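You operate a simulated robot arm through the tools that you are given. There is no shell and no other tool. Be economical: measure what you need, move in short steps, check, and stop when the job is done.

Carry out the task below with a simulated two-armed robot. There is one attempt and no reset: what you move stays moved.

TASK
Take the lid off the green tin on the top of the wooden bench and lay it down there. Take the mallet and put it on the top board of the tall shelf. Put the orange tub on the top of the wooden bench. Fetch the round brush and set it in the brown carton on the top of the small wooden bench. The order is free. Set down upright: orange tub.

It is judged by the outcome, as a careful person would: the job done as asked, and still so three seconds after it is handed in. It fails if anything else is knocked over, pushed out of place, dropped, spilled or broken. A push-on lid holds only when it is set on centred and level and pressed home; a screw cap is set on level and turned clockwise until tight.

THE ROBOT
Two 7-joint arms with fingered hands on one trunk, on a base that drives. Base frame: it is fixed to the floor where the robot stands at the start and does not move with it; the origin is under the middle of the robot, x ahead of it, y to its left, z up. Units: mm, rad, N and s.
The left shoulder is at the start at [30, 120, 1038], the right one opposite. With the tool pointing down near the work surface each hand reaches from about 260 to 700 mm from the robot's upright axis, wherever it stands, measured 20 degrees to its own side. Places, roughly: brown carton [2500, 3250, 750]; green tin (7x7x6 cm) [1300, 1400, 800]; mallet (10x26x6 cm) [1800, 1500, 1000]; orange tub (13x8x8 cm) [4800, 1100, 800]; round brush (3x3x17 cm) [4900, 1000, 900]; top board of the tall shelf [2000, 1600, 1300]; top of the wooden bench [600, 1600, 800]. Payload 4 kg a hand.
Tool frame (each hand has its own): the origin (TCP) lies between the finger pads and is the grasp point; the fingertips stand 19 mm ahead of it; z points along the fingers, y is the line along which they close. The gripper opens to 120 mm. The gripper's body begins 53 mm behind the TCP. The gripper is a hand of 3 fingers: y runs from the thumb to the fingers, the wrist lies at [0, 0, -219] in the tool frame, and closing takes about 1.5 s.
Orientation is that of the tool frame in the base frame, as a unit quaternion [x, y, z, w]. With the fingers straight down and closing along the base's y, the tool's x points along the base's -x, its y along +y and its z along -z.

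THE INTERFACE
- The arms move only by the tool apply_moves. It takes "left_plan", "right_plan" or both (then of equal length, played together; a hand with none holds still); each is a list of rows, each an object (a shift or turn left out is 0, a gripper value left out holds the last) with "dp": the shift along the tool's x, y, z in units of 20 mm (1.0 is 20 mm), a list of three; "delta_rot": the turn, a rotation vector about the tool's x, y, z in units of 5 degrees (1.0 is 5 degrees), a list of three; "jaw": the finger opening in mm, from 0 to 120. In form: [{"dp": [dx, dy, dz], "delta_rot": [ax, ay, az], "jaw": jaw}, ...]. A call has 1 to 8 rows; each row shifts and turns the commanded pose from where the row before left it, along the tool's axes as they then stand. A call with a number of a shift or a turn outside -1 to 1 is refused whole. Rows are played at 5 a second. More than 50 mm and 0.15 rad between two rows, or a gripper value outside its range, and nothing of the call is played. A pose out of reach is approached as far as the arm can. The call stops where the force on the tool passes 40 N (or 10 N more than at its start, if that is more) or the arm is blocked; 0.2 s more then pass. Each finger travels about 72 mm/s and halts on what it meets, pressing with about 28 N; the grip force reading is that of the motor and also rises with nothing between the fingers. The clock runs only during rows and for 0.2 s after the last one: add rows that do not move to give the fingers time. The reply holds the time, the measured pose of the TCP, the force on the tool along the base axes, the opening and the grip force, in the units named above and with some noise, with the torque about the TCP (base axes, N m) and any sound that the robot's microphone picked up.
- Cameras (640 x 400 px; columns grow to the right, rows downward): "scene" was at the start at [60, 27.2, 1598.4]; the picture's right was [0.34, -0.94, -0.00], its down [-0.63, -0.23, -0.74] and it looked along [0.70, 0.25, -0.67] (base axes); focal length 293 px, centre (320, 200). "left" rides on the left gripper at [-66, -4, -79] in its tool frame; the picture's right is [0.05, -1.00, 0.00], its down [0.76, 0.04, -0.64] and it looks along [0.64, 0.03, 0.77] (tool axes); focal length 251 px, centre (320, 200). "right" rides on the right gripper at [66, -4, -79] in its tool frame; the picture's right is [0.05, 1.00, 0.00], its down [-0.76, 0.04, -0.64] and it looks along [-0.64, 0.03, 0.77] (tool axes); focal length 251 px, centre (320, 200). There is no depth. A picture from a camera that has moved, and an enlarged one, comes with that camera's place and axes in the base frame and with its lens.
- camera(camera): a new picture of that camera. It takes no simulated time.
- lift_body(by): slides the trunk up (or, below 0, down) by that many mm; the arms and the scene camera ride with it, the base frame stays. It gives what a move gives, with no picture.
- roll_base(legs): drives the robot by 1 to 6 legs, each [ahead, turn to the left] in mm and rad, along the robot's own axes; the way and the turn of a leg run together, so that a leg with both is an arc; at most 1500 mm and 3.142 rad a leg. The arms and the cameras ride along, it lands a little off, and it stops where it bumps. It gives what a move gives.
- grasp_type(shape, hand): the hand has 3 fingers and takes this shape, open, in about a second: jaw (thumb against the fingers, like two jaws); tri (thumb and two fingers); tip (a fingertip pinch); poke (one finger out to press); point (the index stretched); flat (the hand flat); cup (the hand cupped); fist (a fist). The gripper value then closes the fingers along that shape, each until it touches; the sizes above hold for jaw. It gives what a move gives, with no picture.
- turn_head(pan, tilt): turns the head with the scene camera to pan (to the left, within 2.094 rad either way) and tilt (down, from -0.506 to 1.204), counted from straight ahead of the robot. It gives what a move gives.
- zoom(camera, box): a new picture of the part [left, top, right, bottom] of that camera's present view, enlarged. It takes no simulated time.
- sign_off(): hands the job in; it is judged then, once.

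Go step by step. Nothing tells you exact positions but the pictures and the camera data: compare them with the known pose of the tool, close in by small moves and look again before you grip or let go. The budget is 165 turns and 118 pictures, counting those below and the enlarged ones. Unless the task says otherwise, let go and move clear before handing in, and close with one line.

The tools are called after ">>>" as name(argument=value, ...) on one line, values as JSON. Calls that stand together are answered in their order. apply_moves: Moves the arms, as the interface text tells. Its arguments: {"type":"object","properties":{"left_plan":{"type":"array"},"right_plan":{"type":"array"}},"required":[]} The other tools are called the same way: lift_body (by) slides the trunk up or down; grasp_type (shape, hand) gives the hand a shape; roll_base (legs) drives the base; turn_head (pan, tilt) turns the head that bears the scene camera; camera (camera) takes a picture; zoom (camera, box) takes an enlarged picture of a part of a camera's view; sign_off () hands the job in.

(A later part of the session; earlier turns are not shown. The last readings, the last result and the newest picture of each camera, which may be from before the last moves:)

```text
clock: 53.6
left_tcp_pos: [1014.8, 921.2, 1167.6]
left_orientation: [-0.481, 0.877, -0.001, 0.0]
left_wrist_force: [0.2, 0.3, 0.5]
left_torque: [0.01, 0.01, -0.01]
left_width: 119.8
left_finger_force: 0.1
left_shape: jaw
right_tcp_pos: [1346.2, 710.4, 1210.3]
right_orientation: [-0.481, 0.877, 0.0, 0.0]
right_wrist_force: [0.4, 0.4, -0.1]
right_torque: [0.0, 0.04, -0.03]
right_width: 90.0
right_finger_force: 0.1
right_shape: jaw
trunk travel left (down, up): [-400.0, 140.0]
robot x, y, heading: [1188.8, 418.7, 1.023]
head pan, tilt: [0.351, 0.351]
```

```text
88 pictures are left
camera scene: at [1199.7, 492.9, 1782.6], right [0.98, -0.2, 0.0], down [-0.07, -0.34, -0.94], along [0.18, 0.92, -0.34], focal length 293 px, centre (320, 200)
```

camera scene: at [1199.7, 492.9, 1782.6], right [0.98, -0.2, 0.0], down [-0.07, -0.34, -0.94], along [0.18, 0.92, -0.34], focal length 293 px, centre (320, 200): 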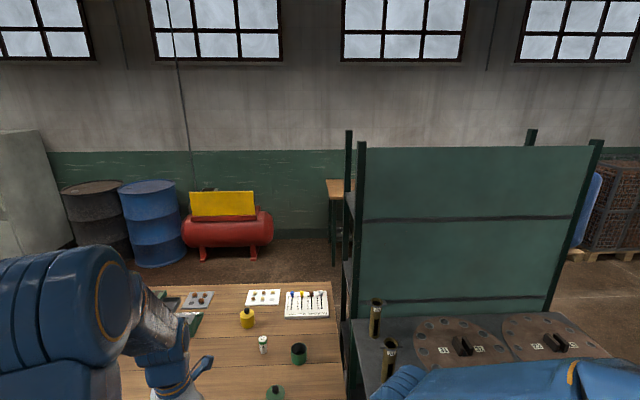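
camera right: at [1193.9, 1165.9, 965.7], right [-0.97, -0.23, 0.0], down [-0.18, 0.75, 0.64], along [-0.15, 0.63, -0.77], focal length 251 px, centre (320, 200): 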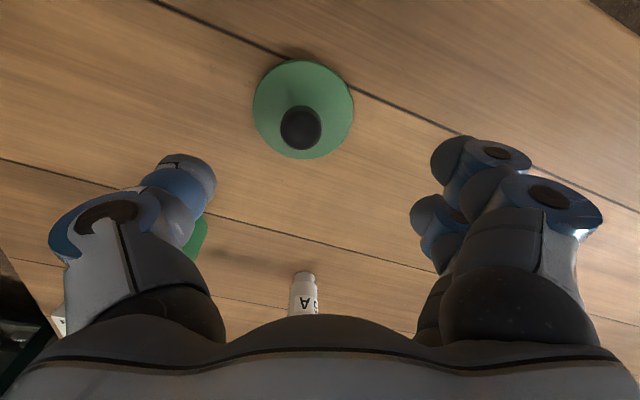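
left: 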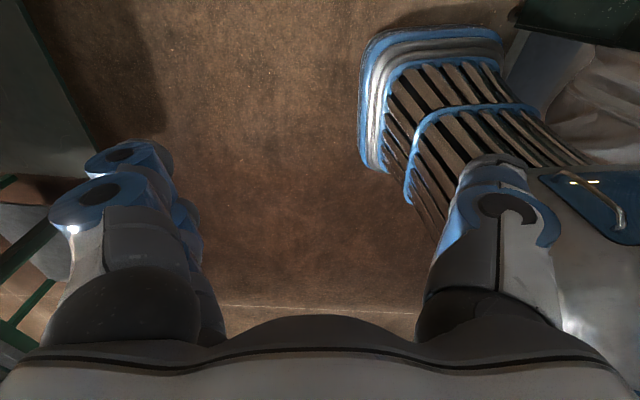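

The turn was blocked again. I look behind on both sides for the cause.

>>> turn_head(pan=-2.0, tilt=0.9)

>>> camera(camera="scene")

>>> turn_head(pan=2.0, tilt=0.9)

>>> camera(camera="scene")

```text
clock: 55.8
left_tcp_pos: [1014.3, 922.5, 1165.4]
left_orientation: [-0.482, 0.876, -0.001, 0.0]
left_wrist_force: [0.8, -0.4, -0.3]
left_torque: [0.01, 0.0, 0.01]
left_width: 119.9
left_finger_force: 0.1
left_shape: jaw
right_tcp_pos: [1346.6, 711.7, 1209.3]
right_orientation: [-0.481, 0.877, 0.0, -0.001]
right_wrist_force: [0.3, 0.8, 0.9]
right_torque: [-0.03, 0.01, 0.01]
right_width: 89.9
right_finger_force: 0.1
right_shape: jaw
trunk travel left (down, up): [-400.0, 140.0]
robot x, y, heading: [1194.7, 419.6, 1.021]
head pan, tilt: [-2.0, 0.901]
```

```text
87 pictures are left
camera scene: at [1223.3, 339.3, 1735.2], right [-0.83, -0.56, 0.0], down [-0.44, 0.65, -0.62], along [0.35, -0.51, -0.78], focal length 293 px, centre (320, 200)
```

scene: 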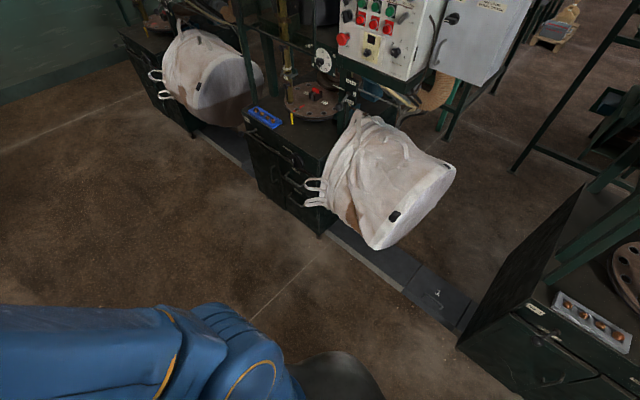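

```text
clock: 59.1
left_tcp_pos: [1013.6, 922.9, 1166.2]
left_orientation: [-0.482, 0.876, -0.001, 0.0]
left_wrist_force: [-1.1, 0.4, -0.9]
left_torque: [-0.02, 0.01, 0.01]
left_width: 120.0
left_finger_force: 0.0
left_shape: jaw
right_tcp_pos: [1347.7, 711.0, 1209.9]
right_orientation: [-0.481, 0.877, 0.0, 0.0]
right_wrist_force: [-0.1, -0.9, -0.5]
right_torque: [0.0, -0.01, 0.01]
right_width: 90.0
right_finger_force: 0.2
right_shape: jaw
trunk travel left (down, up): [-400.0, 140.0]
robot x, y, heading: [1189.6, 417.6, 1.023]
head pan, tilt: [2.0, 0.901]
```

```text
86 pictures are left
camera scene: at [1106.0, 410.8, 1735.1], right [0.12, 0.99, 0.0], down [0.78, -0.09, -0.62], along [-0.62, 0.07, -0.78], focal length 293 px, centre (320, 200)
```

scene: 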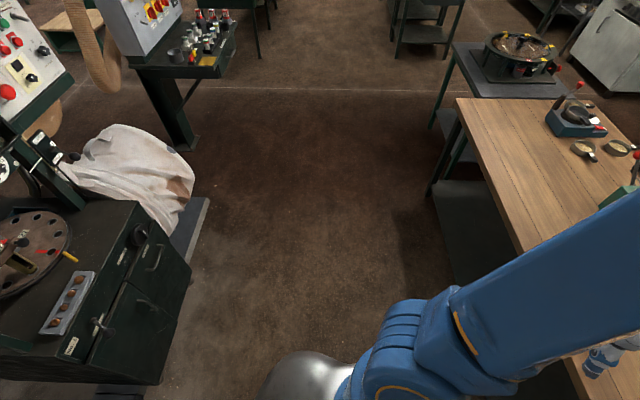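

Nothing obvious behind. I check down in front and right.

>>> turn_head(pan=-0.9, tilt=1.0)

>>> camera(camera="scene")

>>> camera(camera="left")

```text
clock: 61.6
left_tcp_pos: [1013.5, 922.9, 1166.6]
left_orientation: [-0.482, 0.876, -0.001, -0.001]
left_wrist_force: [0.0, 1.2, 0.7]
left_torque: [0.04, 0.02, -0.02]
left_width: 120.0
left_finger_force: 0.1
left_shape: jaw
right_tcp_pos: [1346.2, 710.8, 1209.7]
right_orientation: [-0.481, 0.877, 0.0, -0.001]
right_wrist_force: [-0.6, 0.2, -0.4]
right_torque: [0.01, -0.03, -0.01]
right_width: 90.1
right_finger_force: 0.1
right_shape: jaw
trunk travel left (down, up): [-400.0, 140.0]
robot x, y, heading: [1185.9, 417.3, 1.023]
head pan, tilt: [-0.901, 1.0]
```

```text
85 pictures are left
camera scene: at [1250.1, 410.4, 1727.9], right [0.12, -0.99, 0.0], down [-0.84, -0.1, -0.54], along [0.54, 0.07, -0.84], focal length 293 px, centre (320, 200)
```

scene: 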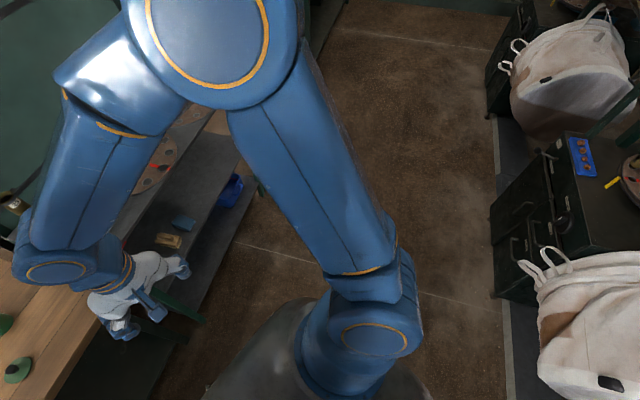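

```text
84 pictures are left
camera left: at [1052.5, 976.1, 1245.0], right [0.81, -0.58, 0.0], down [-0.44, -0.62, 0.64], along [-0.37, -0.53, -0.76], focal length 251 px, centre (320, 200)
```

left: 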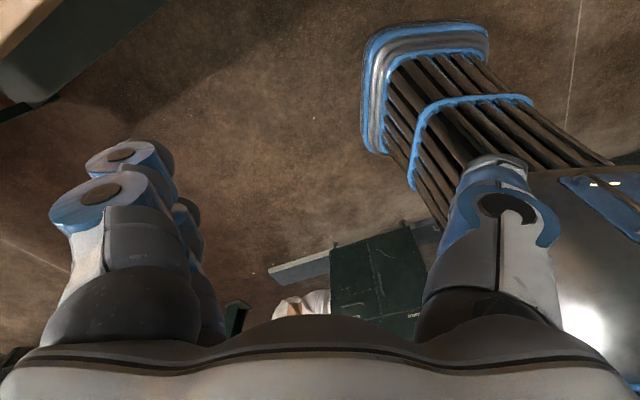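

No contact is visible; both long turns stopped after about 0.73 rad, so I try shorter turns.

>>> roll_base(legs=[[0, -0.5], [0, -0.5], [0, -0.06]])

```text
clock: 64.3
left_tcp_pos: [1419.0, 904.4, 1165.0]
left_orientation: [-0.111, 0.994, 0.0, 0.0]
left_wrist_force: [0.3, -0.5, 0.2]
left_torque: [-0.04, 0.03, -0.01]
left_width: 119.8
left_finger_force: 0.0
left_shape: jaw
right_tcp_pos: [1504.7, 521.3, 1211.5]
right_orientation: [-0.111, 0.994, 0.0, 0.0]
right_wrist_force: [0.0, -0.2, 0.4]
right_torque: [0.01, -0.04, 0.01]
right_width: 90.2
right_finger_force: 0.0
right_shape: jaw
trunk travel left (down, up): [-400.0, 140.0]
robot x, y, heading: [1172.7, 469.0, 0.237]
head pan, tilt: [-0.901, 1.0]
stopped in leg 2: the robot was blocked; the commanded pose is now the measured one
```

Blocked again after 0.79 rad, with the base shifted +y. I look at the right side directly.

>>> turn_head(pan=-1.7, tilt=1.1)

>>> camera(camera="scene")

>>> camera(camera="left")

>>> camera(camera="right")

```text
clock: 65.5
left_tcp_pos: [1418.6, 904.3, 1166.9]
left_orientation: [-0.111, 0.994, 0.001, -0.001]
left_wrist_force: [-0.5, 0.7, -0.2]
left_torque: [0.02, 0.01, 0.0]
left_width: 120.0
left_finger_force: 0.1
left_shape: jaw
right_tcp_pos: [1505.8, 521.0, 1210.2]
right_orientation: [-0.11, 0.994, 0.0, -0.001]
right_wrist_force: [-0.1, 0.3, 0.6]
right_torque: [0.0, 0.02, 0.02]
right_width: 90.0
right_finger_force: 0.0
right_shape: jaw
trunk travel left (down, up): [-400.0, 140.0]
robot x, y, heading: [1174.6, 467.9, 0.231]
head pan, tilt: [-1.7, 1.1]
```

```text
83 pictures are left
camera scene: at [1164.7, 398.5, 1721.3], right [-0.99, -0.11, 0.0], down [-0.09, 0.89, -0.45], along [0.05, -0.45, -0.89], focal length 293 px, centre (320, 200)
```

scene: 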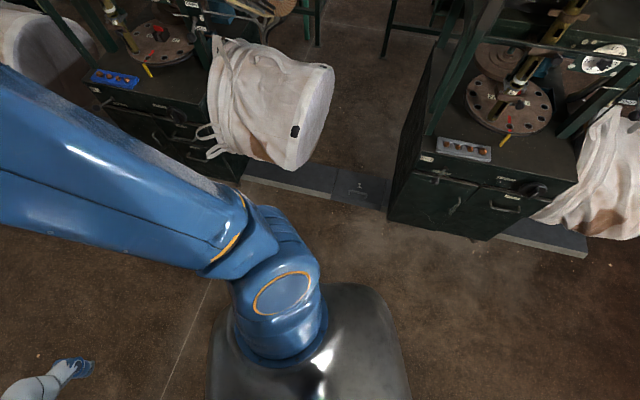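

```text
82 pictures are left
camera left: at [1483.5, 916.4, 1245.2], right [0.17, -0.99, 0.0], down [-0.75, -0.13, 0.64], along [-0.64, -0.11, -0.76], focal length 251 px, centre (320, 200)
```

left: 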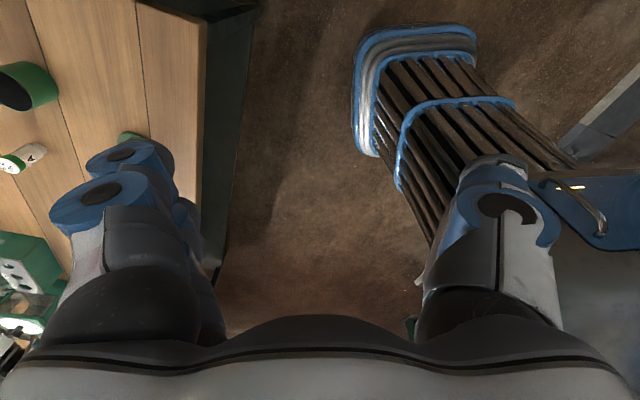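

```text
81 pictures are left
camera right: at [1441.8, 502.6, 1288.9], right [-0.27, 0.96, 0.0], down [0.74, 0.21, 0.64], along [0.62, 0.18, -0.77], focal length 251 px, centre (320, 200)
```

right: 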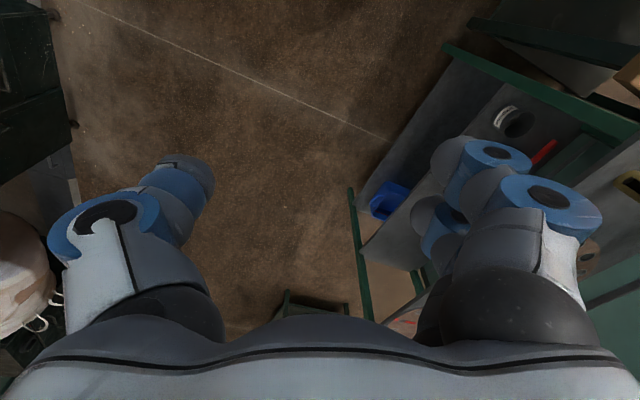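

The floor around is free; the stop seems to come from drift in long turns, so I use short ones. I drive on toward the far table.

>>> roll_base(legs=[[0, -0.25], [1500, 0]])

>>> turn_head(pan=0.2, tilt=0.3)

>>> camera(camera="scene")

```text
clock: 73.9
left_tcp_pos: [3045.7, 811.8, 1166.6]
left_orientation: [0.013, 1.0, 0.0, -0.001]
left_wrist_force: [0.2, -0.9, -0.2]
left_torque: [-0.01, 0.01, -0.02]
left_width: 119.9
left_finger_force: 0.1
left_shape: jaw
right_tcp_pos: [3035.8, 419.8, 1210.5]
right_orientation: [0.013, 1.0, 0.0, -0.001]
right_wrist_force: [-0.5, -0.4, 0.4]
right_torque: [0.02, 0.02, 0.02]
right_width: 90.0
right_finger_force: 0.0
right_shape: jaw
trunk travel left (down, up): [-400.0, 140.0]
robot x, y, heading: [2701.8, 447.2, -0.014]
head pan, tilt: [-1.7, 1.1]
```

```text
clock: 75.8
left_tcp_pos: [3045.8, 811.6, 1165.5]
left_orientation: [0.012, 1.0, 0.0, 0.0]
left_wrist_force: [-0.4, 0.4, 0.2]
left_torque: [0.01, -0.02, 0.01]
left_width: 120.2
left_finger_force: 0.1
left_shape: jaw
right_tcp_pos: [3036.2, 419.3, 1211.3]
right_orientation: [0.013, 1.0, 0.001, 0.0]
right_wrist_force: [-1.3, 0.2, -0.3]
right_torque: [-0.03, 0.04, 0.03]
right_width: 89.9
right_finger_force: 0.1
right_shape: jaw
trunk travel left (down, up): [-400.0, 140.0]
robot x, y, heading: [2708.2, 446.4, -0.014]
head pan, tilt: [0.201, 0.3]
```

```text
80 pictures are left
camera scene: at [2776.4, 460.7, 1787.4], right [0.19, -0.98, 0.0], down [-0.29, -0.05, -0.96], along [0.94, 0.18, -0.3], focal length 293 px, centre (320, 200)
```

scene: 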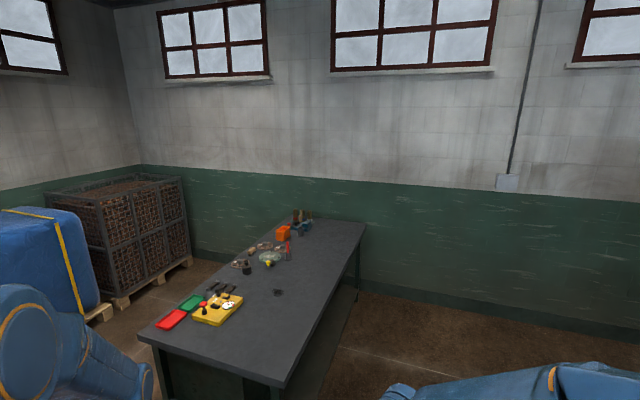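

The far table is rotated about −0.127 rad and its long axis runs along x. I zoom on the tub and brushes.

>>> zoom(camera="scene", box=[240, 195, 340, 265])

```text
5.71 times, centred on (290, 230) of scene
camera zoom: at [2776.4, 460.7, 1787.4], right [0.19, -0.98, 0.0], down [-0.29, -0.05, -0.96], along [0.94, 0.18, -0.3], focal length 1676 px, centre (491, 29)
```

zoom: 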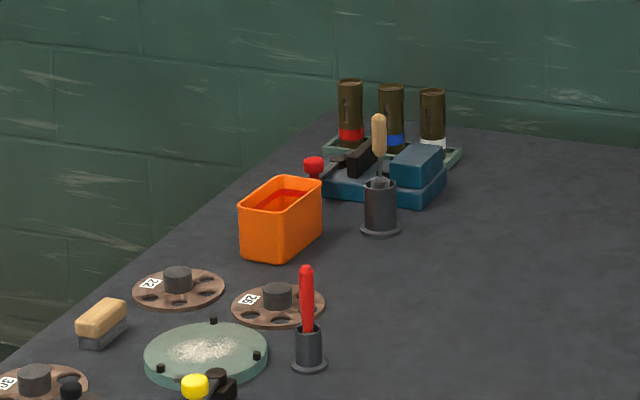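

The brush is the wooden-handled one in a grey cup near (4940,1033); the tub is near (4810,1143), closer to the table's north side. I drive round to the north side.

>>> roll_base(legs=[[150, 0], [0, 0.55]])

>>> roll_base(legs=[[0, 0.6]])

>>> roll_base(legs=[[700, 0]])

```text
clock: 78.7
left_tcp_pos: [2954.2, 936.2, 1164.4]
left_orientation: [-0.261, 0.965, -0.001, -0.001]
left_wrist_force: [0.4, 0.3, -0.8]
left_torque: [-0.03, 0.0, -0.01]
left_width: 120.1
left_finger_force: 0.0
left_shape: jaw
right_tcp_pos: [3153.2, 594.8, 1210.0]
right_orientation: [-0.26, 0.966, 0.0, 0.0]
right_wrist_force: [1.1, 0.3, 0.2]
right_torque: [-0.05, 0.01, -0.01]
right_width: 90.2
right_finger_force: 0.1
right_shape: jaw
trunk travel left (down, up): [-400.0, 140.0]
robot x, y, heading: [2867.2, 413.7, 0.543]
head pan, tilt: [0.201, 0.3]
```

```text
clock: 80.8
left_tcp_pos: [2642.4, 893.2, 1166.8]
left_orientation: [-0.538, 0.843, 0.0, 0.001]
left_wrist_force: [0.7, 0.0, 0.1]
left_torque: [-0.02, -0.01, 0.0]
left_width: 120.0
left_finger_force: 0.1
left_shape: jaw
right_tcp_pos: [3000.2, 726.5, 1209.6]
right_orientation: [-0.538, 0.843, 0.001, 0.0]
right_wrist_force: [0.2, 0.3, -0.1]
right_torque: [-0.02, 0.04, -0.01]
right_width: 90.0
right_finger_force: 0.0
right_shape: jaw
trunk travel left (down, up): [-400.0, 140.0]
robot x, y, heading: [2906.0, 402.5, 1.146]
head pan, tilt: [0.201, 0.3]
```

```text
clock: 84.6
left_tcp_pos: [2931.8, 1527.3, 1166.1]
left_orientation: [-0.536, 0.845, 0.0, -0.001]
left_wrist_force: [0.5, -0.1, -0.4]
left_torque: [0.01, -0.03, -0.02]
left_width: 119.7
left_finger_force: 0.1
left_shape: jaw
right_tcp_pos: [3288.3, 1359.6, 1209.5]
right_orientation: [-0.535, 0.845, 0.0, -0.001]
right_wrist_force: [-0.6, 0.0, -0.4]
right_torque: [0.02, 0.04, 0.01]
right_width: 90.0
right_finger_force: 0.1
right_shape: jaw
trunk travel left (down, up): [-400.0, 140.0]
robot x, y, heading: [3193.1, 1035.0, 1.142]
head pan, tilt: [0.201, 0.3]
```

>>> roll_base(legs=[[0, 0.2], [950, 0]])

>>> roll_base(legs=[[0, -0.6]])

>>> roll_base(legs=[[0, -0.6]])

>>> turn_head(pan=-0.3, tilt=0.4)

>>> camera(camera="scene")

```text
clock: 90.4
left_tcp_pos: [3062.2, 2409.9, 1165.5]
left_orientation: [-0.616, 0.788, 0.0, 0.0]
left_wrist_force: [-0.2, 0.1, -0.6]
left_torque: [0.03, -0.02, -0.01]
left_width: 120.0
left_finger_force: 0.1
left_shape: jaw
right_tcp_pos: [3443.2, 2314.1, 1209.1]
right_orientation: [-0.615, 0.788, -0.001, -0.001]
right_wrist_force: [0.0, 1.0, 0.1]
right_torque: [-0.01, 0.02, 0.02]
right_width: 90.1
right_finger_force: 0.1
right_shape: jaw
trunk travel left (down, up): [-400.0, 140.0]
robot x, y, heading: [3414.7, 1978.3, 1.343]
head pan, tilt: [0.201, 0.3]
```

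```text
clock: 92.4
left_tcp_pos: [3372.7, 2535.0, 1166.4]
left_orientation: [-0.351, 0.936, 0.0, -0.001]
left_wrist_force: [0.0, -0.3, 0.2]
left_torque: [0.0, -0.01, -0.02]
left_width: 120.1
left_finger_force: 0.1
left_shape: jaw
right_tcp_pos: [3630.7, 2239.1, 1208.9]
right_orientation: [-0.351, 0.936, 0.0, -0.001]
right_wrist_force: [-0.2, -0.8, 0.7]
right_torque: [0.0, -0.03, -0.03]
right_width: 89.9
right_finger_force: 0.0
right_shape: jaw
trunk travel left (down, up): [-400.0, 140.0]
robot x, y, heading: [3391.1, 2009.4, 0.728]
head pan, tilt: [0.201, 0.3]
```

```text
clock: 94.5
left_tcp_pos: [3670.0, 2456.9, 1166.7]
left_orientation: [-0.065, 0.998, -0.002, 0.0]
left_wrist_force: [-0.4, 0.1, 0.4]
left_torque: [-0.01, -0.03, 0.0]
left_width: 120.0
left_finger_force: 0.1
left_shape: jaw
right_tcp_pos: [3720.6, 2066.7, 1211.4]
right_orientation: [-0.064, 0.998, -0.001, 0.0]
right_wrist_force: [-0.2, -0.4, -0.6]
right_torque: [0.01, -0.02, 0.01]
right_width: 89.8
right_finger_force: 0.0
right_shape: jaw
trunk travel left (down, up): [-400.0, 140.0]
robot x, y, heading: [3384.4, 2045.0, 0.141]
head pan, tilt: [0.201, 0.3]
```

```text
clock: 95.4
left_tcp_pos: [3670.0, 2457.7, 1166.8]
left_orientation: [-0.065, 0.998, -0.001, 0.0]
left_wrist_force: [-0.1, 0.8, 0.3]
left_torque: [0.0, -0.02, -0.01]
left_width: 119.9
left_finger_force: 0.1
left_shape: jaw
right_tcp_pos: [3719.9, 2068.5, 1210.1]
right_orientation: [-0.064, 0.998, -0.001, -0.001]
right_wrist_force: [-0.4, 0.7, -0.2]
right_torque: [-0.04, 0.03, -0.02]
right_width: 89.9
right_finger_force: 0.1
right_shape: jaw
trunk travel left (down, up): [-400.0, 140.0]
robot x, y, heading: [3387.6, 2045.0, 0.144]
head pan, tilt: [-0.3, 0.4]
```

```text
78 pictures are left
camera scene: at [3460.9, 2029.7, 1778.2], right [-0.16, -0.99, 0.0], down [-0.38, 0.06, -0.92], along [0.91, -0.15, -0.39], focal length 293 px, centre (320, 200)
```

scene: 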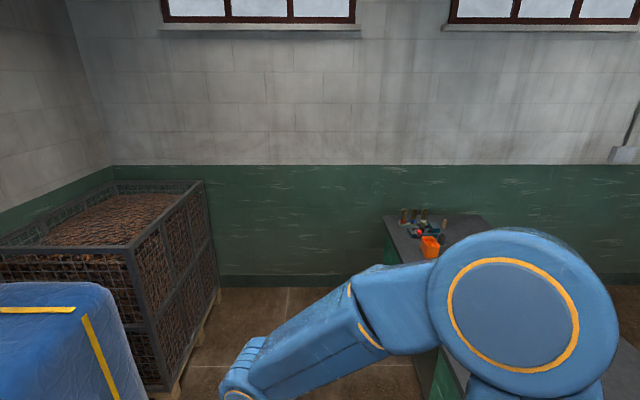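

North side is clear. I drive along the table's north side.

>>> roll_base(legs=[[0, -0.29], [1480, 0]])

>>> roll_base(legs=[[0, -0.55]])

>>> roll_base(legs=[[0, -0.55]])

>>> turn_head(pan=-0.2, tilt=0.75)

>>> camera(camera="scene")

```text
clock: 103.6
left_tcp_pos: [5228.1, 2110.2, 1166.5]
left_orientation: [0.091, 0.996, -0.001, 0.0]
left_wrist_force: [0.6, 0.1, -0.4]
left_torque: [-0.03, 0.02, 0.04]
left_width: 120.1
left_finger_force: 0.1
left_shape: jaw
right_tcp_pos: [5156.4, 1722.7, 1210.1]
right_orientation: [0.092, 0.996, 0.001, 0.0]
right_wrist_force: [-0.1, -0.4, 0.1]
right_torque: [-0.02, -0.01, 0.03]
right_width: 90.0
right_finger_force: 0.0
right_shape: jaw
trunk travel left (down, up): [-400.0, 140.0]
robot x, y, heading: [4831.7, 1805.8, -0.178]
head pan, tilt: [-0.3, 0.4]
```

```text
clock: 105.5
left_tcp_pos: [5326.2, 1864.5, 1166.6]
left_orientation: [0.355, 0.935, 0.0, 0.0]
left_wrist_force: [-0.8, -0.2, -0.3]
left_torque: [0.05, -0.01, -0.03]
left_width: 120.3
left_finger_force: 0.1
left_shape: jaw
right_tcp_pos: [5065.2, 1569.8, 1211.3]
right_orientation: [0.355, 0.935, 0.0, 0.0]
right_wrist_force: [-0.5, -0.7, 0.4]
right_torque: [0.04, -0.02, -0.02]
right_width: 90.2
right_finger_force: 0.1
right_shape: jaw
trunk travel left (down, up): [-400.0, 140.0]
robot x, y, heading: [4854.0, 1836.3, -0.721]
head pan, tilt: [-0.3, 0.4]
```

```text
clock: 107.5
left_tcp_pos: [5271.3, 1609.0, 1167.2]
left_orientation: [0.6, 0.8, -0.001, -0.001]
left_wrist_force: [0.0, 0.2, 0.5]
left_torque: [-0.03, -0.04, -0.03]
left_width: 119.8
left_finger_force: 0.1
left_shape: jaw
right_tcp_pos: [4893.6, 1496.4, 1211.2]
right_orientation: [0.6, 0.8, 0.0, 0.0]
right_wrist_force: [-0.5, 0.2, 0.3]
right_torque: [0.01, 0.02, -0.03]
right_width: 90.1
right_finger_force: 0.0
right_shape: jaw
trunk travel left (down, up): [-400.0, 140.0]
robot x, y, heading: [4891.7, 1843.9, -1.284]
head pan, tilt: [-0.3, 0.4]
```

```text
clock: 108.3
left_tcp_pos: [5270.7, 1606.9, 1167.0]
left_orientation: [0.6, 0.8, 0.0, 0.0]
left_wrist_force: [0.7, 0.2, 0.1]
left_torque: [0.01, 0.0, -0.03]
left_width: 120.0
left_finger_force: 0.1
left_shape: jaw
right_tcp_pos: [4892.8, 1495.5, 1211.6]
right_orientation: [0.601, 0.799, 0.001, -0.001]
right_wrist_force: [-0.4, 0.6, -1.3]
right_torque: [0.01, 0.03, 0.0]
right_width: 89.7
right_finger_force: 0.1
right_shape: jaw
trunk travel left (down, up): [-400.0, 140.0]
robot x, y, heading: [4891.8, 1841.5, -1.281]
head pan, tilt: [-0.201, 0.75]
```

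```text
77 pictures are left
camera scene: at [4891.1, 1776.1, 1747.1], right [-1.0, -0.08, 0.0], down [-0.06, 0.68, -0.73], along [0.06, -0.73, -0.68], focal length 293 px, centre (320, 200)
```

scene: 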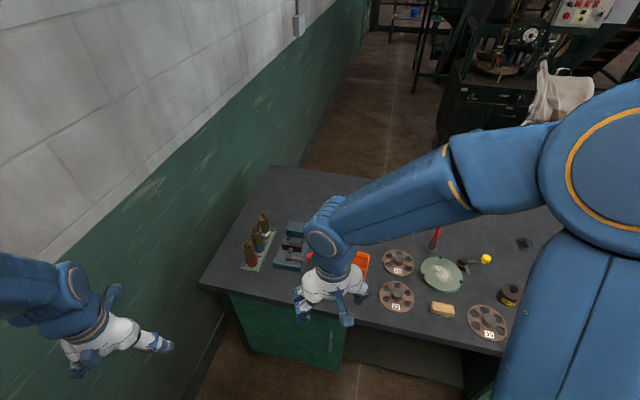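

>>> roll_base(legs=[[0, -0.41]])

>>> turn_head(pan=0.15, tilt=0.75)

>>> camera(camera="scene")

>>> camera(camera="right")

```text
clock: 109.9
left_tcp_pos: [5148.2, 1474.7, 1166.5]
left_orientation: [0.748, 0.663, 0.0, -0.001]
left_wrist_force: [0.4, 0.9, -0.4]
left_torque: [-0.04, 0.02, 0.02]
left_width: 119.9
left_finger_force: 0.0
left_shape: jaw
right_tcp_pos: [4756.3, 1521.4, 1210.5]
right_orientation: [0.749, 0.663, 0.001, 0.0]
right_wrist_force: [0.0, -0.1, -0.3]
right_torque: [0.03, 0.0, -0.02]
right_width: 90.1
right_finger_force: 0.1
right_shape: jaw
trunk travel left (down, up): [-400.0, 140.0]
robot x, y, heading: [4914.0, 1836.3, -1.69]
head pan, tilt: [-0.201, 0.75]
```

```text
clock: 110.8
left_tcp_pos: [5147.1, 1473.3, 1166.7]
left_orientation: [0.748, 0.663, 0.0, 0.0]
left_wrist_force: [-0.9, -0.1, 0.1]
left_torque: [-0.03, -0.01, 0.0]
left_width: 120.0
left_finger_force: 0.0
left_shape: jaw
right_tcp_pos: [4755.6, 1522.0, 1209.4]
right_orientation: [0.749, 0.663, 0.0, -0.001]
right_wrist_force: [0.2, 0.5, 0.5]
right_torque: [0.0, 0.0, -0.01]
right_width: 89.8
right_finger_force: 0.0
right_shape: jaw
trunk travel left (down, up): [-400.0, 140.0]
robot x, y, heading: [4913.3, 1837.1, -1.689]
head pan, tilt: [0.15, 0.75]
```

```text
76 pictures are left
camera scene: at [4920.0, 1772.4, 1747.0], right [-1.0, -0.03, 0.0], down [-0.02, 0.68, -0.73], along [0.02, -0.73, -0.68], focal length 293 px, centre (320, 200)
```

scene: 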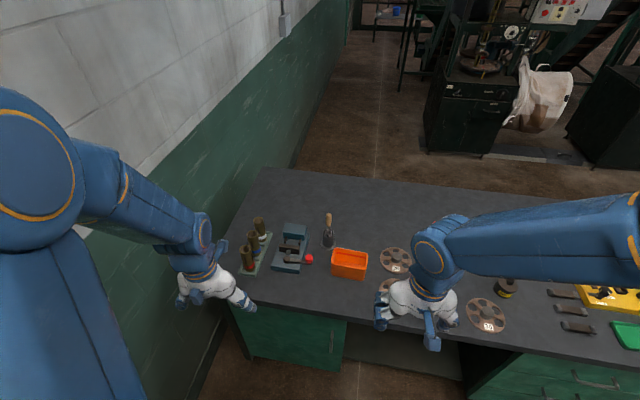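

```text
75 pictures are left
camera right: at [4760.7, 1587.1, 1288.9], right [1.0, -0.07, 0.0], down [-0.05, -0.76, 0.64], along [-0.04, -0.64, -0.77], focal length 251 px, centre (320, 200)
```

right: 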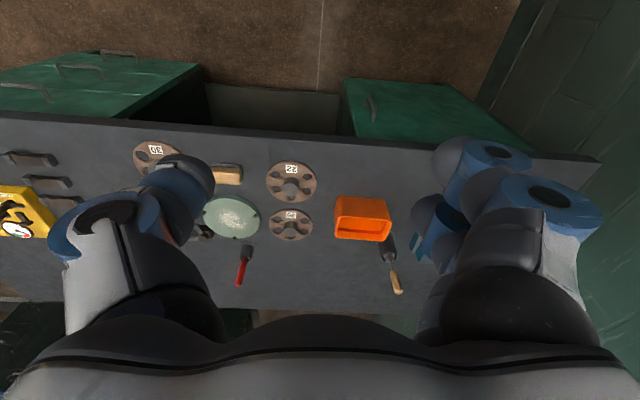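

Tub at about (4827,1140), brush cup at (4912,1025). I advance to reach, then bring the left hand over the brush.

>>> roll_base(legs=[[185, 0]])

>>> zoom(camera="scene", box=[260, 180, 440, 292])

```text
clock: 112.3
left_tcp_pos: [5125.2, 1292.2, 1165.6]
left_orientation: [0.749, 0.662, 0.001, -0.001]
left_wrist_force: [0.1, -0.5, -0.5]
left_torque: [0.02, -0.04, -0.01]
left_width: 120.0
left_finger_force: 0.0
left_shape: jaw
right_tcp_pos: [4734.0, 1341.2, 1210.7]
right_orientation: [0.75, 0.661, 0.0, -0.001]
right_wrist_force: [0.5, 0.7, -1.5]
right_torque: [0.02, -0.02, 0.03]
right_width: 90.1
right_finger_force: 0.1
right_shape: jaw
trunk travel left (down, up): [-400.0, 140.0]
robot x, y, heading: [4892.4, 1657.4, -1.688]
head pan, tilt: [0.15, 0.75]
```

```text
3.56 times, centred on (350, 236) of scene
camera zoom: at [4899.5, 1591.9, 1747.0], right [-1.0, -0.03, 0.0], down [-0.02, 0.68, -0.73], along [0.02, -0.73, -0.68], focal length 1043 px, centre (213, 72)
```

zoom: 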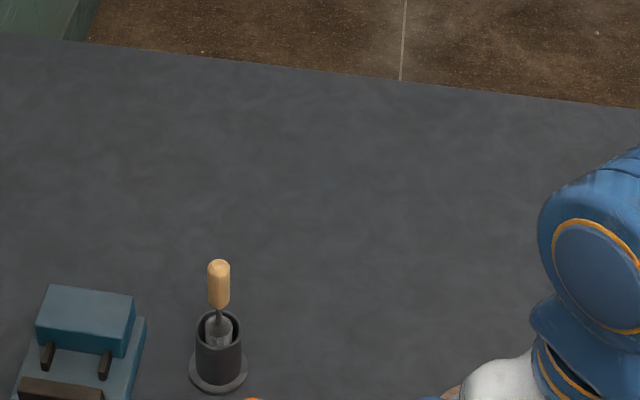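

Brush handle spans z≈915–980 at (4912,1023). I bring the left hand above it.

>>> apply_moves(left_plan=[{"dp": [-1, -0.6, 0], "jaw": 70}, {"dp": [-1, -0.6, 0.2]}, {"dp": [-1, -0.6, 0.2]}, {"dp": [-1, -0.6, 0.2]}, {"dp": [-1, -0.6, 0.2]}, {"dp": [-1, -0.6, 0.2]}, {"dp": [-1, -0.6, 0.2]}, {"dp": [-1, -0.6, 0.2]}])

>>> apply_moves(left_plan=[{"dp": [-1, -0.6, 0.2]}, {"dp": [-1, -0.6, 0.2]}, {"dp": [-1, -0.6, 0.4]}, {"dp": [-1, -0.6, 0.4]}, {"dp": [-1, -0.6, 0.5]}, {"dp": [-1, -0.6, 0.5]}, {"dp": [-0.6, -0.5, 0.5]}, {}])

>>> camera(camera="left")

>>> zoom(camera="scene", box=[230, 160, 410, 272])

```text
clock: 114.1
left_tcp_pos: [5011.9, 1147.4, 1136.1]
left_orientation: [0.749, 0.662, 0.0, -0.001]
left_wrist_force: [-0.5, -0.6, -0.3]
left_torque: [-0.02, 0.0, 0.0]
left_width: 70.5
left_finger_force: 0.0
left_shape: jaw
right_tcp_pos: [4733.9, 1341.8, 1210.3]
right_orientation: [0.749, 0.662, 0.001, -0.001]
right_wrist_force: [-0.6, -0.3, 0.3]
right_torque: [0.0, 0.03, 0.02]
right_width: 90.0
right_finger_force: 0.1
right_shape: jaw
trunk travel left (down, up): [-400.0, 140.0]
robot x, y, heading: [4892.0, 1654.9, -1.696]
head pan, tilt: [0.15, 0.75]
```

```text
clock: 115.9
left_tcp_pos: [4913.8, 1025.0, 1083.0]
left_orientation: [0.749, 0.663, -0.001, -0.001]
left_wrist_force: [-0.4, -0.2, 0.7]
left_torque: [0.02, -0.01, 0.02]
left_width: 70.4
left_finger_force: 0.1
left_shape: jaw
right_tcp_pos: [4734.8, 1342.1, 1210.1]
right_orientation: [0.75, 0.661, 0.001, 0.0]
right_wrist_force: [0.6, 0.3, -0.7]
right_torque: [0.02, -0.02, -0.05]
right_width: 90.0
right_finger_force: 0.0
right_shape: jaw
trunk travel left (down, up): [-400.0, 140.0]
robot x, y, heading: [4887.0, 1659.3, -1.69]
head pan, tilt: [0.15, 0.75]
```

```text
73 pictures are left
camera left: at [4901.3, 961.2, 1161.3], right [-0.98, 0.18, 0.0], down [0.13, 0.75, 0.64], along [0.11, 0.63, -0.77], focal length 251 px, centre (320, 200)
```

left: 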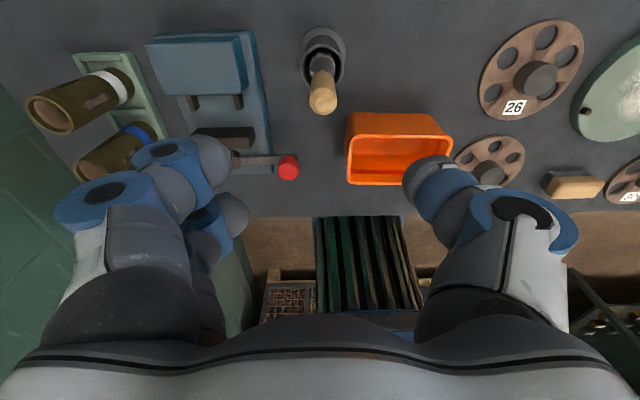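

```text
3.56 times, centred on (320, 216) of scene
camera zoom: at [4899.9, 1593.3, 1747.0], right [-1.0, -0.03, 0.0], down [-0.02, 0.68, -0.73], along [0.02, -0.73, -0.68], focal length 1043 px, centre (320, 143)
```

zoom: 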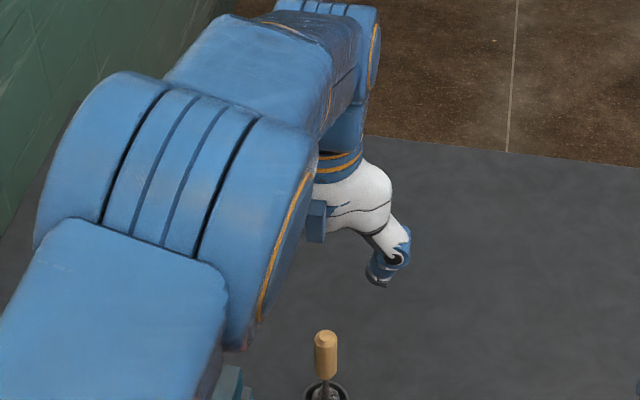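

The handle lies within 5 mm of the hand axis. I descend around it and close.

>>> apply_moves(left_plan=[{"dp": [-0.1, -0.2, 1]}, {"dp": [0, 0, 1]}, {"dp": [0, 0, 1]}, {"dp": [0, 0, 1]}, {"dp": [0, 0, 1]}, {"dp": [0, 0, 0.6]}, {}])

>>> zoom(camera="left", box=[160, 20, 480, 220])

```text
clock: 117.5
left_tcp_pos: [4908.0, 1023.8, 971.6]
left_orientation: [0.749, 0.662, 0.0, 0.001]
left_wrist_force: [0.5, 0.8, -0.6]
left_torque: [0.01, -0.01, 0.01]
left_width: 70.5
left_finger_force: 0.0
left_shape: jaw
right_tcp_pos: [4733.8, 1342.5, 1209.7]
right_orientation: [0.749, 0.662, 0.001, -0.001]
right_wrist_force: [-0.7, -0.2, 0.6]
right_torque: [0.01, 0.01, -0.01]
right_width: 90.1
right_finger_force: 0.0
right_shape: jaw
trunk travel left (down, up): [-400.0, 140.0]
robot x, y, heading: [4892.8, 1658.6, -1.694]
head pan, tilt: [0.15, 0.75]
```

```text
2.00 times, centred on (320, 120) of left
camera zoom: at [4896.8, 959.4, 1050.8], right [-0.98, 0.18, 0.0], down [0.13, 0.75, 0.64], along [0.11, 0.63, -0.77], focal length 503 px, centre (320, 360)
```

zoom: 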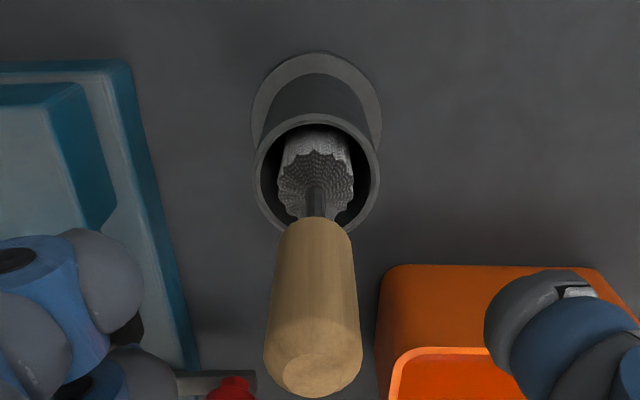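

>>> apply_moves(left_plan=[{"dp": [0, 0.05, 1]}, {"dp": [0, 0, 0.3]}, {"jaw": 10}, {}, {}, {}, {}])

>>> zoom(camera="left", box=[160, 20, 480, 220])

```text
clock: 119.1
left_tcp_pos: [4908.3, 1024.5, 944.9]
left_orientation: [0.749, 0.663, 0.001, 0.0]
left_wrist_force: [0.6, -0.1, 0.1]
left_torque: [-0.03, 0.01, 0.03]
left_width: 10.4
left_finger_force: 0.0
left_shape: jaw
right_tcp_pos: [4735.5, 1342.2, 1210.8]
right_orientation: [0.749, 0.663, 0.0, -0.001]
right_wrist_force: [-0.3, -0.1, 0.4]
right_torque: [-0.01, -0.02, -0.03]
right_width: 90.5
right_finger_force: 0.1
right_shape: jaw
trunk travel left (down, up): [-400.0, 140.0]
robot x, y, heading: [4892.3, 1658.0, -1.698]
head pan, tilt: [0.15, 0.75]
```

```text
2.00 times, centred on (320, 120) of left
camera zoom: at [4896.8, 959.7, 1024.4], right [-0.98, 0.18, 0.0], down [0.13, 0.75, 0.64], along [0.11, 0.63, -0.77], focal length 503 px, centre (320, 360)
```

zoom: 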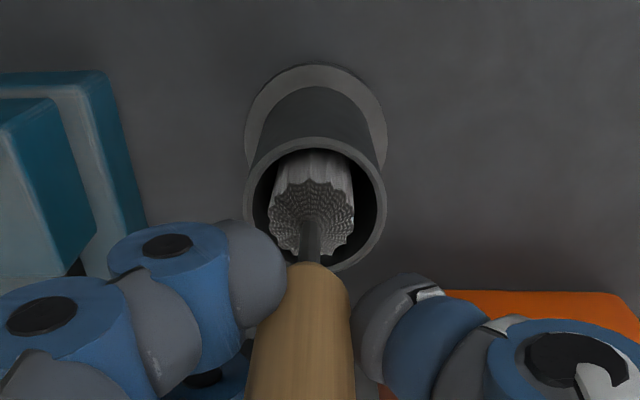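

The fingers reached 10 mm without force, so I close fully.

>>> apply_moves(left_plan=[{"jaw": 0}, {}, {}, {}])

>>> zoom(camera="left", box=[160, 100, 480, 300])

```text
clock: 120.1
left_tcp_pos: [4906.1, 1025.9, 944.8]
left_orientation: [0.749, 0.663, -0.001, 0.0]
left_wrist_force: [-11.3, 4.4, 0.1]
left_torque: [0.33, 0.78, 0.01]
left_width: 0.0
left_finger_force: 27.9
left_shape: jaw
right_tcp_pos: [4733.0, 1343.7, 1209.6]
right_orientation: [0.75, 0.662, 0.001, 0.0]
right_wrist_force: [0.0, 0.0, 0.1]
right_torque: [-0.01, 0.0, -0.04]
right_width: 89.9
right_finger_force: 0.1
right_shape: jaw
trunk travel left (down, up): [-400.0, 140.0]
robot x, y, heading: [4893.9, 1657.3, -1.693]
head pan, tilt: [0.15, 0.75]
```

```text
2.00 times, centred on (320, 200) of left
camera zoom: at [4894.5, 960.5, 1024.6], right [-0.98, 0.18, 0.0], down [0.14, 0.75, 0.64], along [0.11, 0.63, -0.77], focal length 503 px, centre (320, 200)
```

zoom: 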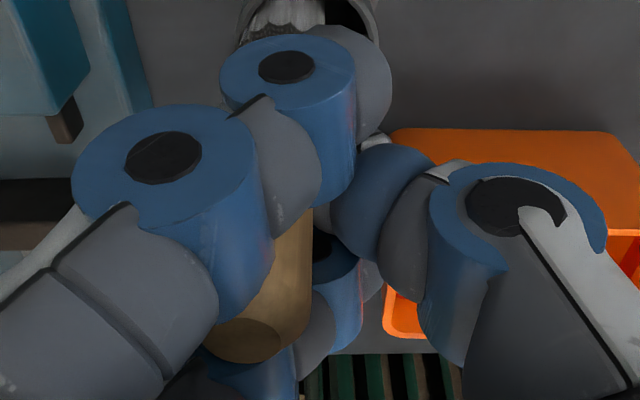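

The handle is trapped but pushed a few mm sideways (−11 N). I shift the hand to relieve that.

>>> apply_moves(left_plan=[{"dp": [0, -0.25, 0]}, {}, {}])

```text
clock: 120.9
left_tcp_pos: [4904.2, 1026.4, 945.5]
left_orientation: [0.749, 0.663, 0.0, 0.0]
left_wrist_force: [-5.6, 1.0, -0.5]
left_torque: [0.31, 0.69, 0.04]
left_width: 0.2
left_finger_force: 27.9
left_shape: jaw
right_tcp_pos: [4734.8, 1341.0, 1209.3]
right_orientation: [0.749, 0.662, 0.001, 0.0]
right_wrist_force: [-0.6, -0.7, 0.7]
right_torque: [0.01, 0.02, 0.02]
right_width: 89.9
right_finger_force: 0.1
right_shape: jaw
trunk travel left (down, up): [-400.0, 140.0]
robot x, y, heading: [4894.0, 1656.9, -1.692]
head pan, tilt: [0.15, 0.75]
```

>>> apply_moves(left_plan=[{"dp": [0, -0.2, 0]}, {}, {"dp": [0, 0, -0.5]}, {"dp": [0, 0, -0.5]}, {}])

>>> camera(camera="left")

```text
clock: 122.1
left_tcp_pos: [4901.2, 1025.5, 967.2]
left_orientation: [0.749, 0.662, 0.001, 0.0]
left_wrist_force: [-3.8, 2.0, -2.1]
left_torque: [0.26, 0.59, 0.01]
left_width: 0.0
left_finger_force: 27.5
left_shape: jaw
right_tcp_pos: [4735.1, 1341.3, 1209.2]
right_orientation: [0.75, 0.662, 0.001, 0.0]
right_wrist_force: [0.2, 0.4, 0.0]
right_torque: [0.0, 0.01, -0.02]
right_width: 89.9
right_finger_force: 0.1
right_shape: jaw
trunk travel left (down, up): [-400.0, 140.0]
robot x, y, heading: [4892.2, 1656.4, -1.692]
head pan, tilt: [0.15, 0.75]
```

```text
68 pictures are left
camera left: at [4889.0, 960.6, 1045.6], right [-0.98, 0.18, 0.0], down [0.14, 0.75, 0.64], along [0.11, 0.63, -0.76], focal length 251 px, centre (320, 200)
```

left: 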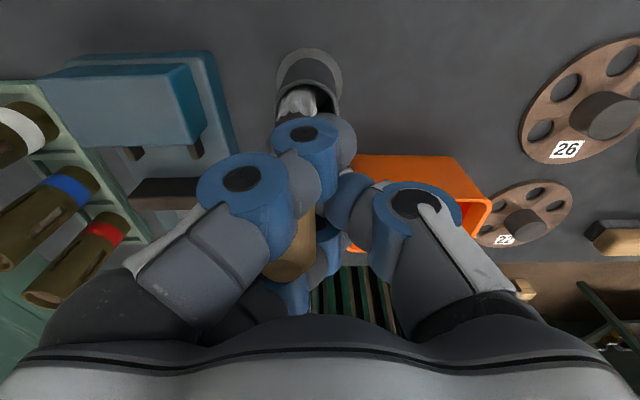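

The brush rises while the cup stays; bristles rub the cup's east wall, so I shift west a bit more and lift in steps.

>>> apply_moves(left_plan=[{"dp": [0, -0.25, 0]}, {}])

>>> apply_moves(left_plan=[{"dp": [0, 0, -0.5]}, {"dp": [0, 0, -0.5]}, {"dp": [0, 0, -0.5]}, {"dp": [0, 0, -0.5]}, {}])

>>> camera(camera="left")

```text
clock: 122.7
left_tcp_pos: [4896.3, 1027.1, 966.7]
left_orientation: [0.749, 0.662, 0.0, 0.0]
left_wrist_force: [-3.0, 1.8, -2.3]
left_torque: [0.18, 0.43, 0.02]
left_width: 0.0
left_finger_force: 27.5
left_shape: jaw
right_tcp_pos: [4734.1, 1342.9, 1209.9]
right_orientation: [0.75, 0.662, 0.001, 0.0]
right_wrist_force: [-0.3, -0.3, -0.1]
right_torque: [0.03, 0.0, 0.01]
right_width: 89.8
right_finger_force: 0.1
right_shape: jaw
trunk travel left (down, up): [-400.0, 140.0]
robot x, y, heading: [4894.7, 1659.8, -1.69]
head pan, tilt: [0.15, 0.75]
```

```text
clock: 123.9
left_tcp_pos: [4895.4, 1025.3, 1006.6]
left_orientation: [0.749, 0.662, -0.001, 0.0]
left_wrist_force: [-3.4, 2.4, -1.6]
left_torque: [0.23, 0.47, 0.03]
left_width: 0.2
left_finger_force: 28.3
left_shape: jaw
right_tcp_pos: [4733.4, 1341.7, 1209.7]
right_orientation: [0.75, 0.662, 0.0, -0.001]
right_wrist_force: [0.0, -0.1, -1.1]
right_torque: [0.0, 0.0, 0.0]
right_width: 90.2
right_finger_force: 0.1
right_shape: jaw
trunk travel left (down, up): [-400.0, 140.0]
robot x, y, heading: [4891.3, 1656.4, -1.691]
head pan, tilt: [0.15, 0.75]
```

```text
67 pictures are left
camera left: at [4884.5, 960.1, 1084.8], right [-0.98, 0.18, 0.0], down [0.14, 0.75, 0.64], along [0.11, 0.63, -0.77], focal length 251 px, centre (320, 200)
```

left: 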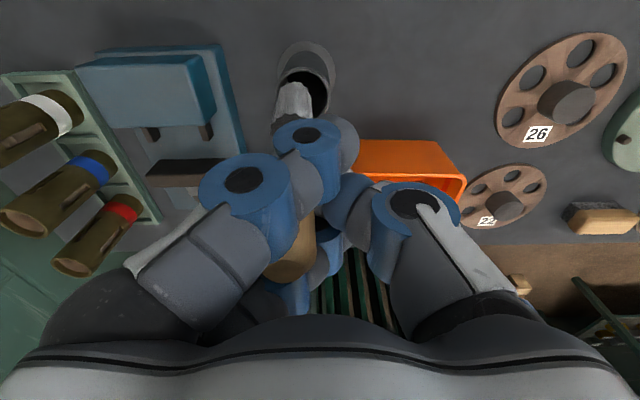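

>>> apply_moves(left_plan=[{"dp": [0, -0.3, -0.2]}, {"dp": [0, 0, -0.7]}, {"dp": [0, 0, -1]}, {"dp": [0, 0, -1]}, {"dp": [0, 0, -1]}, {"dp": [0, 0, -1]}, {}])

>>> camera(camera="left")

>>> camera(camera="scene")

```text
clock: 125.5
left_tcp_pos: [4889.8, 1025.2, 1103.0]
left_orientation: [0.749, 0.663, 0.001, -0.001]
left_wrist_force: [-0.6, 0.6, -0.2]
left_torque: [0.01, 0.02, 0.01]
left_width: 0.0
left_finger_force: 28.3
left_shape: jaw
right_tcp_pos: [4733.8, 1343.0, 1210.3]
right_orientation: [0.749, 0.662, 0.0, -0.001]
right_wrist_force: [0.1, 0.2, 0.0]
right_torque: [-0.02, -0.01, -0.02]
right_width: 90.0
right_finger_force: 0.0
right_shape: jaw
trunk travel left (down, up): [-400.0, 140.0]
robot x, y, heading: [4896.0, 1658.8, -1.687]
head pan, tilt: [0.15, 0.75]
```

```text
66 pictures are left
camera left: at [4877.6, 960.3, 1181.8], right [-0.98, 0.18, 0.0], down [0.13, 0.75, 0.64], along [0.11, 0.63, -0.76], focal length 251 px, centre (320, 200)
```

left: 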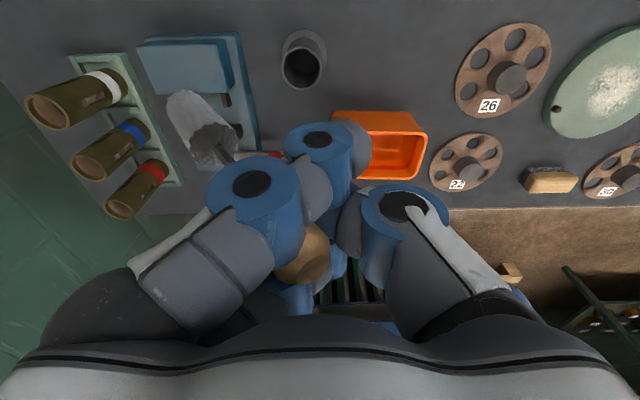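

```text
65 pictures are left
camera scene: at [4899.5, 1592.5, 1747.0], right [-1.0, -0.03, 0.0], down [-0.02, 0.68, -0.73], along [0.02, -0.73, -0.68], focal length 293 px, centre (320, 200)
```

scene: 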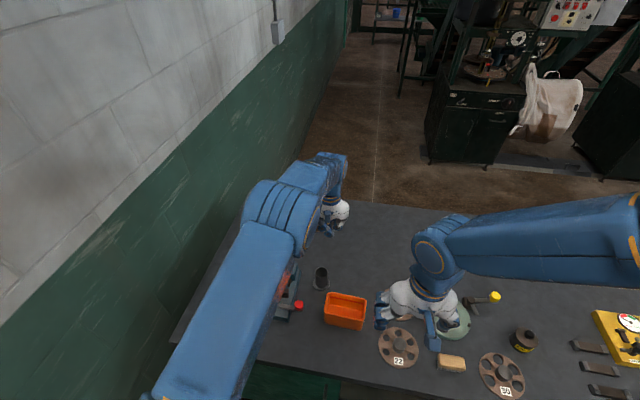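

The brush is out (hanging at a slant, firmly held) and the cup stands. I retract the left hand while turning the right hand to span the tub's short side.

>>> apply_moves(left_plan=[{"dp": [0.6, 0, -1]}, {"dp": [1, 0.5, -1]}, {"dp": [1, 0.6, -1]}, {"dp": [1, 0.6, -0.5]}, {"dp": [1, 0.6, 0]}, {"dp": [1, 0.6, 0]}, {"dp": [1, 0.6, 0]}, {"dp": [1, 0.6, 0]}], right_plan=[{"delta_rot": [0, 0, 1]}, {"delta_rot": [0, 0, 1]}, {"delta_rot": [0, 0, 1]}, {"delta_rot": [0, 0, 1]}, {"delta_rot": [0, 0, 1]}, {"delta_rot": [0, 0, 1]}, {"delta_rot": [0, 0, 1]}, {"delta_rot": [0, 0, 1]}])

>>> apply_moves(left_plan=[{"dp": [1, 0.6, 0]}, {"dp": [1, 0.6, 0]}, {"dp": [1, 0.6, 0]}, {"dp": [1, 0.6, 0]}, {"dp": [1, 0.6, 0]}, {"dp": [1, 0.6, 0]}, {}, {}], right_plan=[{"delta_rot": [0, 0, 1]}, {"delta_rot": [0, 0, 1]}, {"delta_rot": [0, 0, 1]}, {"delta_rot": [0, 0, 1]}, {"delta_rot": [0, 0, 1]}, {"delta_rot": [0, 0, 1]}, {"delta_rot": [0, 0, 1]}, {"delta_rot": [0, 0, 1]}])

```text
clock: 127.3
left_tcp_pos: [4988.7, 1168.2, 1175.2]
left_orientation: [0.749, 0.663, 0.0, 0.0]
left_wrist_force: [0.4, 0.6, -1.0]
left_torque: [0.02, -0.01, -0.02]
left_width: 0.3
left_finger_force: 28.2
left_shape: jaw
right_tcp_pos: [4736.0, 1343.4, 1210.7]
right_orientation: [0.931, 0.366, 0.0, -0.001]
right_wrist_force: [0.5, -0.2, -0.3]
right_torque: [0.01, 0.05, 0.0]
right_width: 90.1
right_finger_force: 0.0
right_shape: jaw
trunk travel left (down, up): [-400.0, 140.0]
robot x, y, heading: [4893.2, 1657.6, -1.688]
head pan, tilt: [0.15, 0.75]
```

```text
clock: 129.1
left_tcp_pos: [5075.9, 1279.8, 1173.6]
left_orientation: [0.749, 0.662, 0.0, 0.0]
left_wrist_force: [-0.2, -0.3, -0.3]
left_torque: [0.0, 0.03, -0.04]
left_width: 0.0
left_finger_force: 28.1
left_shape: jaw
right_tcp_pos: [4735.2, 1343.2, 1211.7]
right_orientation: [1.0, 0.025, 0.0, -0.001]
right_wrist_force: [-1.0, -1.1, -0.5]
right_torque: [0.02, -0.01, 0.01]
right_width: 90.1
right_finger_force: 0.1
right_shape: jaw
trunk travel left (down, up): [-400.0, 140.0]
robot x, y, heading: [4889.3, 1658.2, -1.693]
head pan, tilt: [0.15, 0.75]
```

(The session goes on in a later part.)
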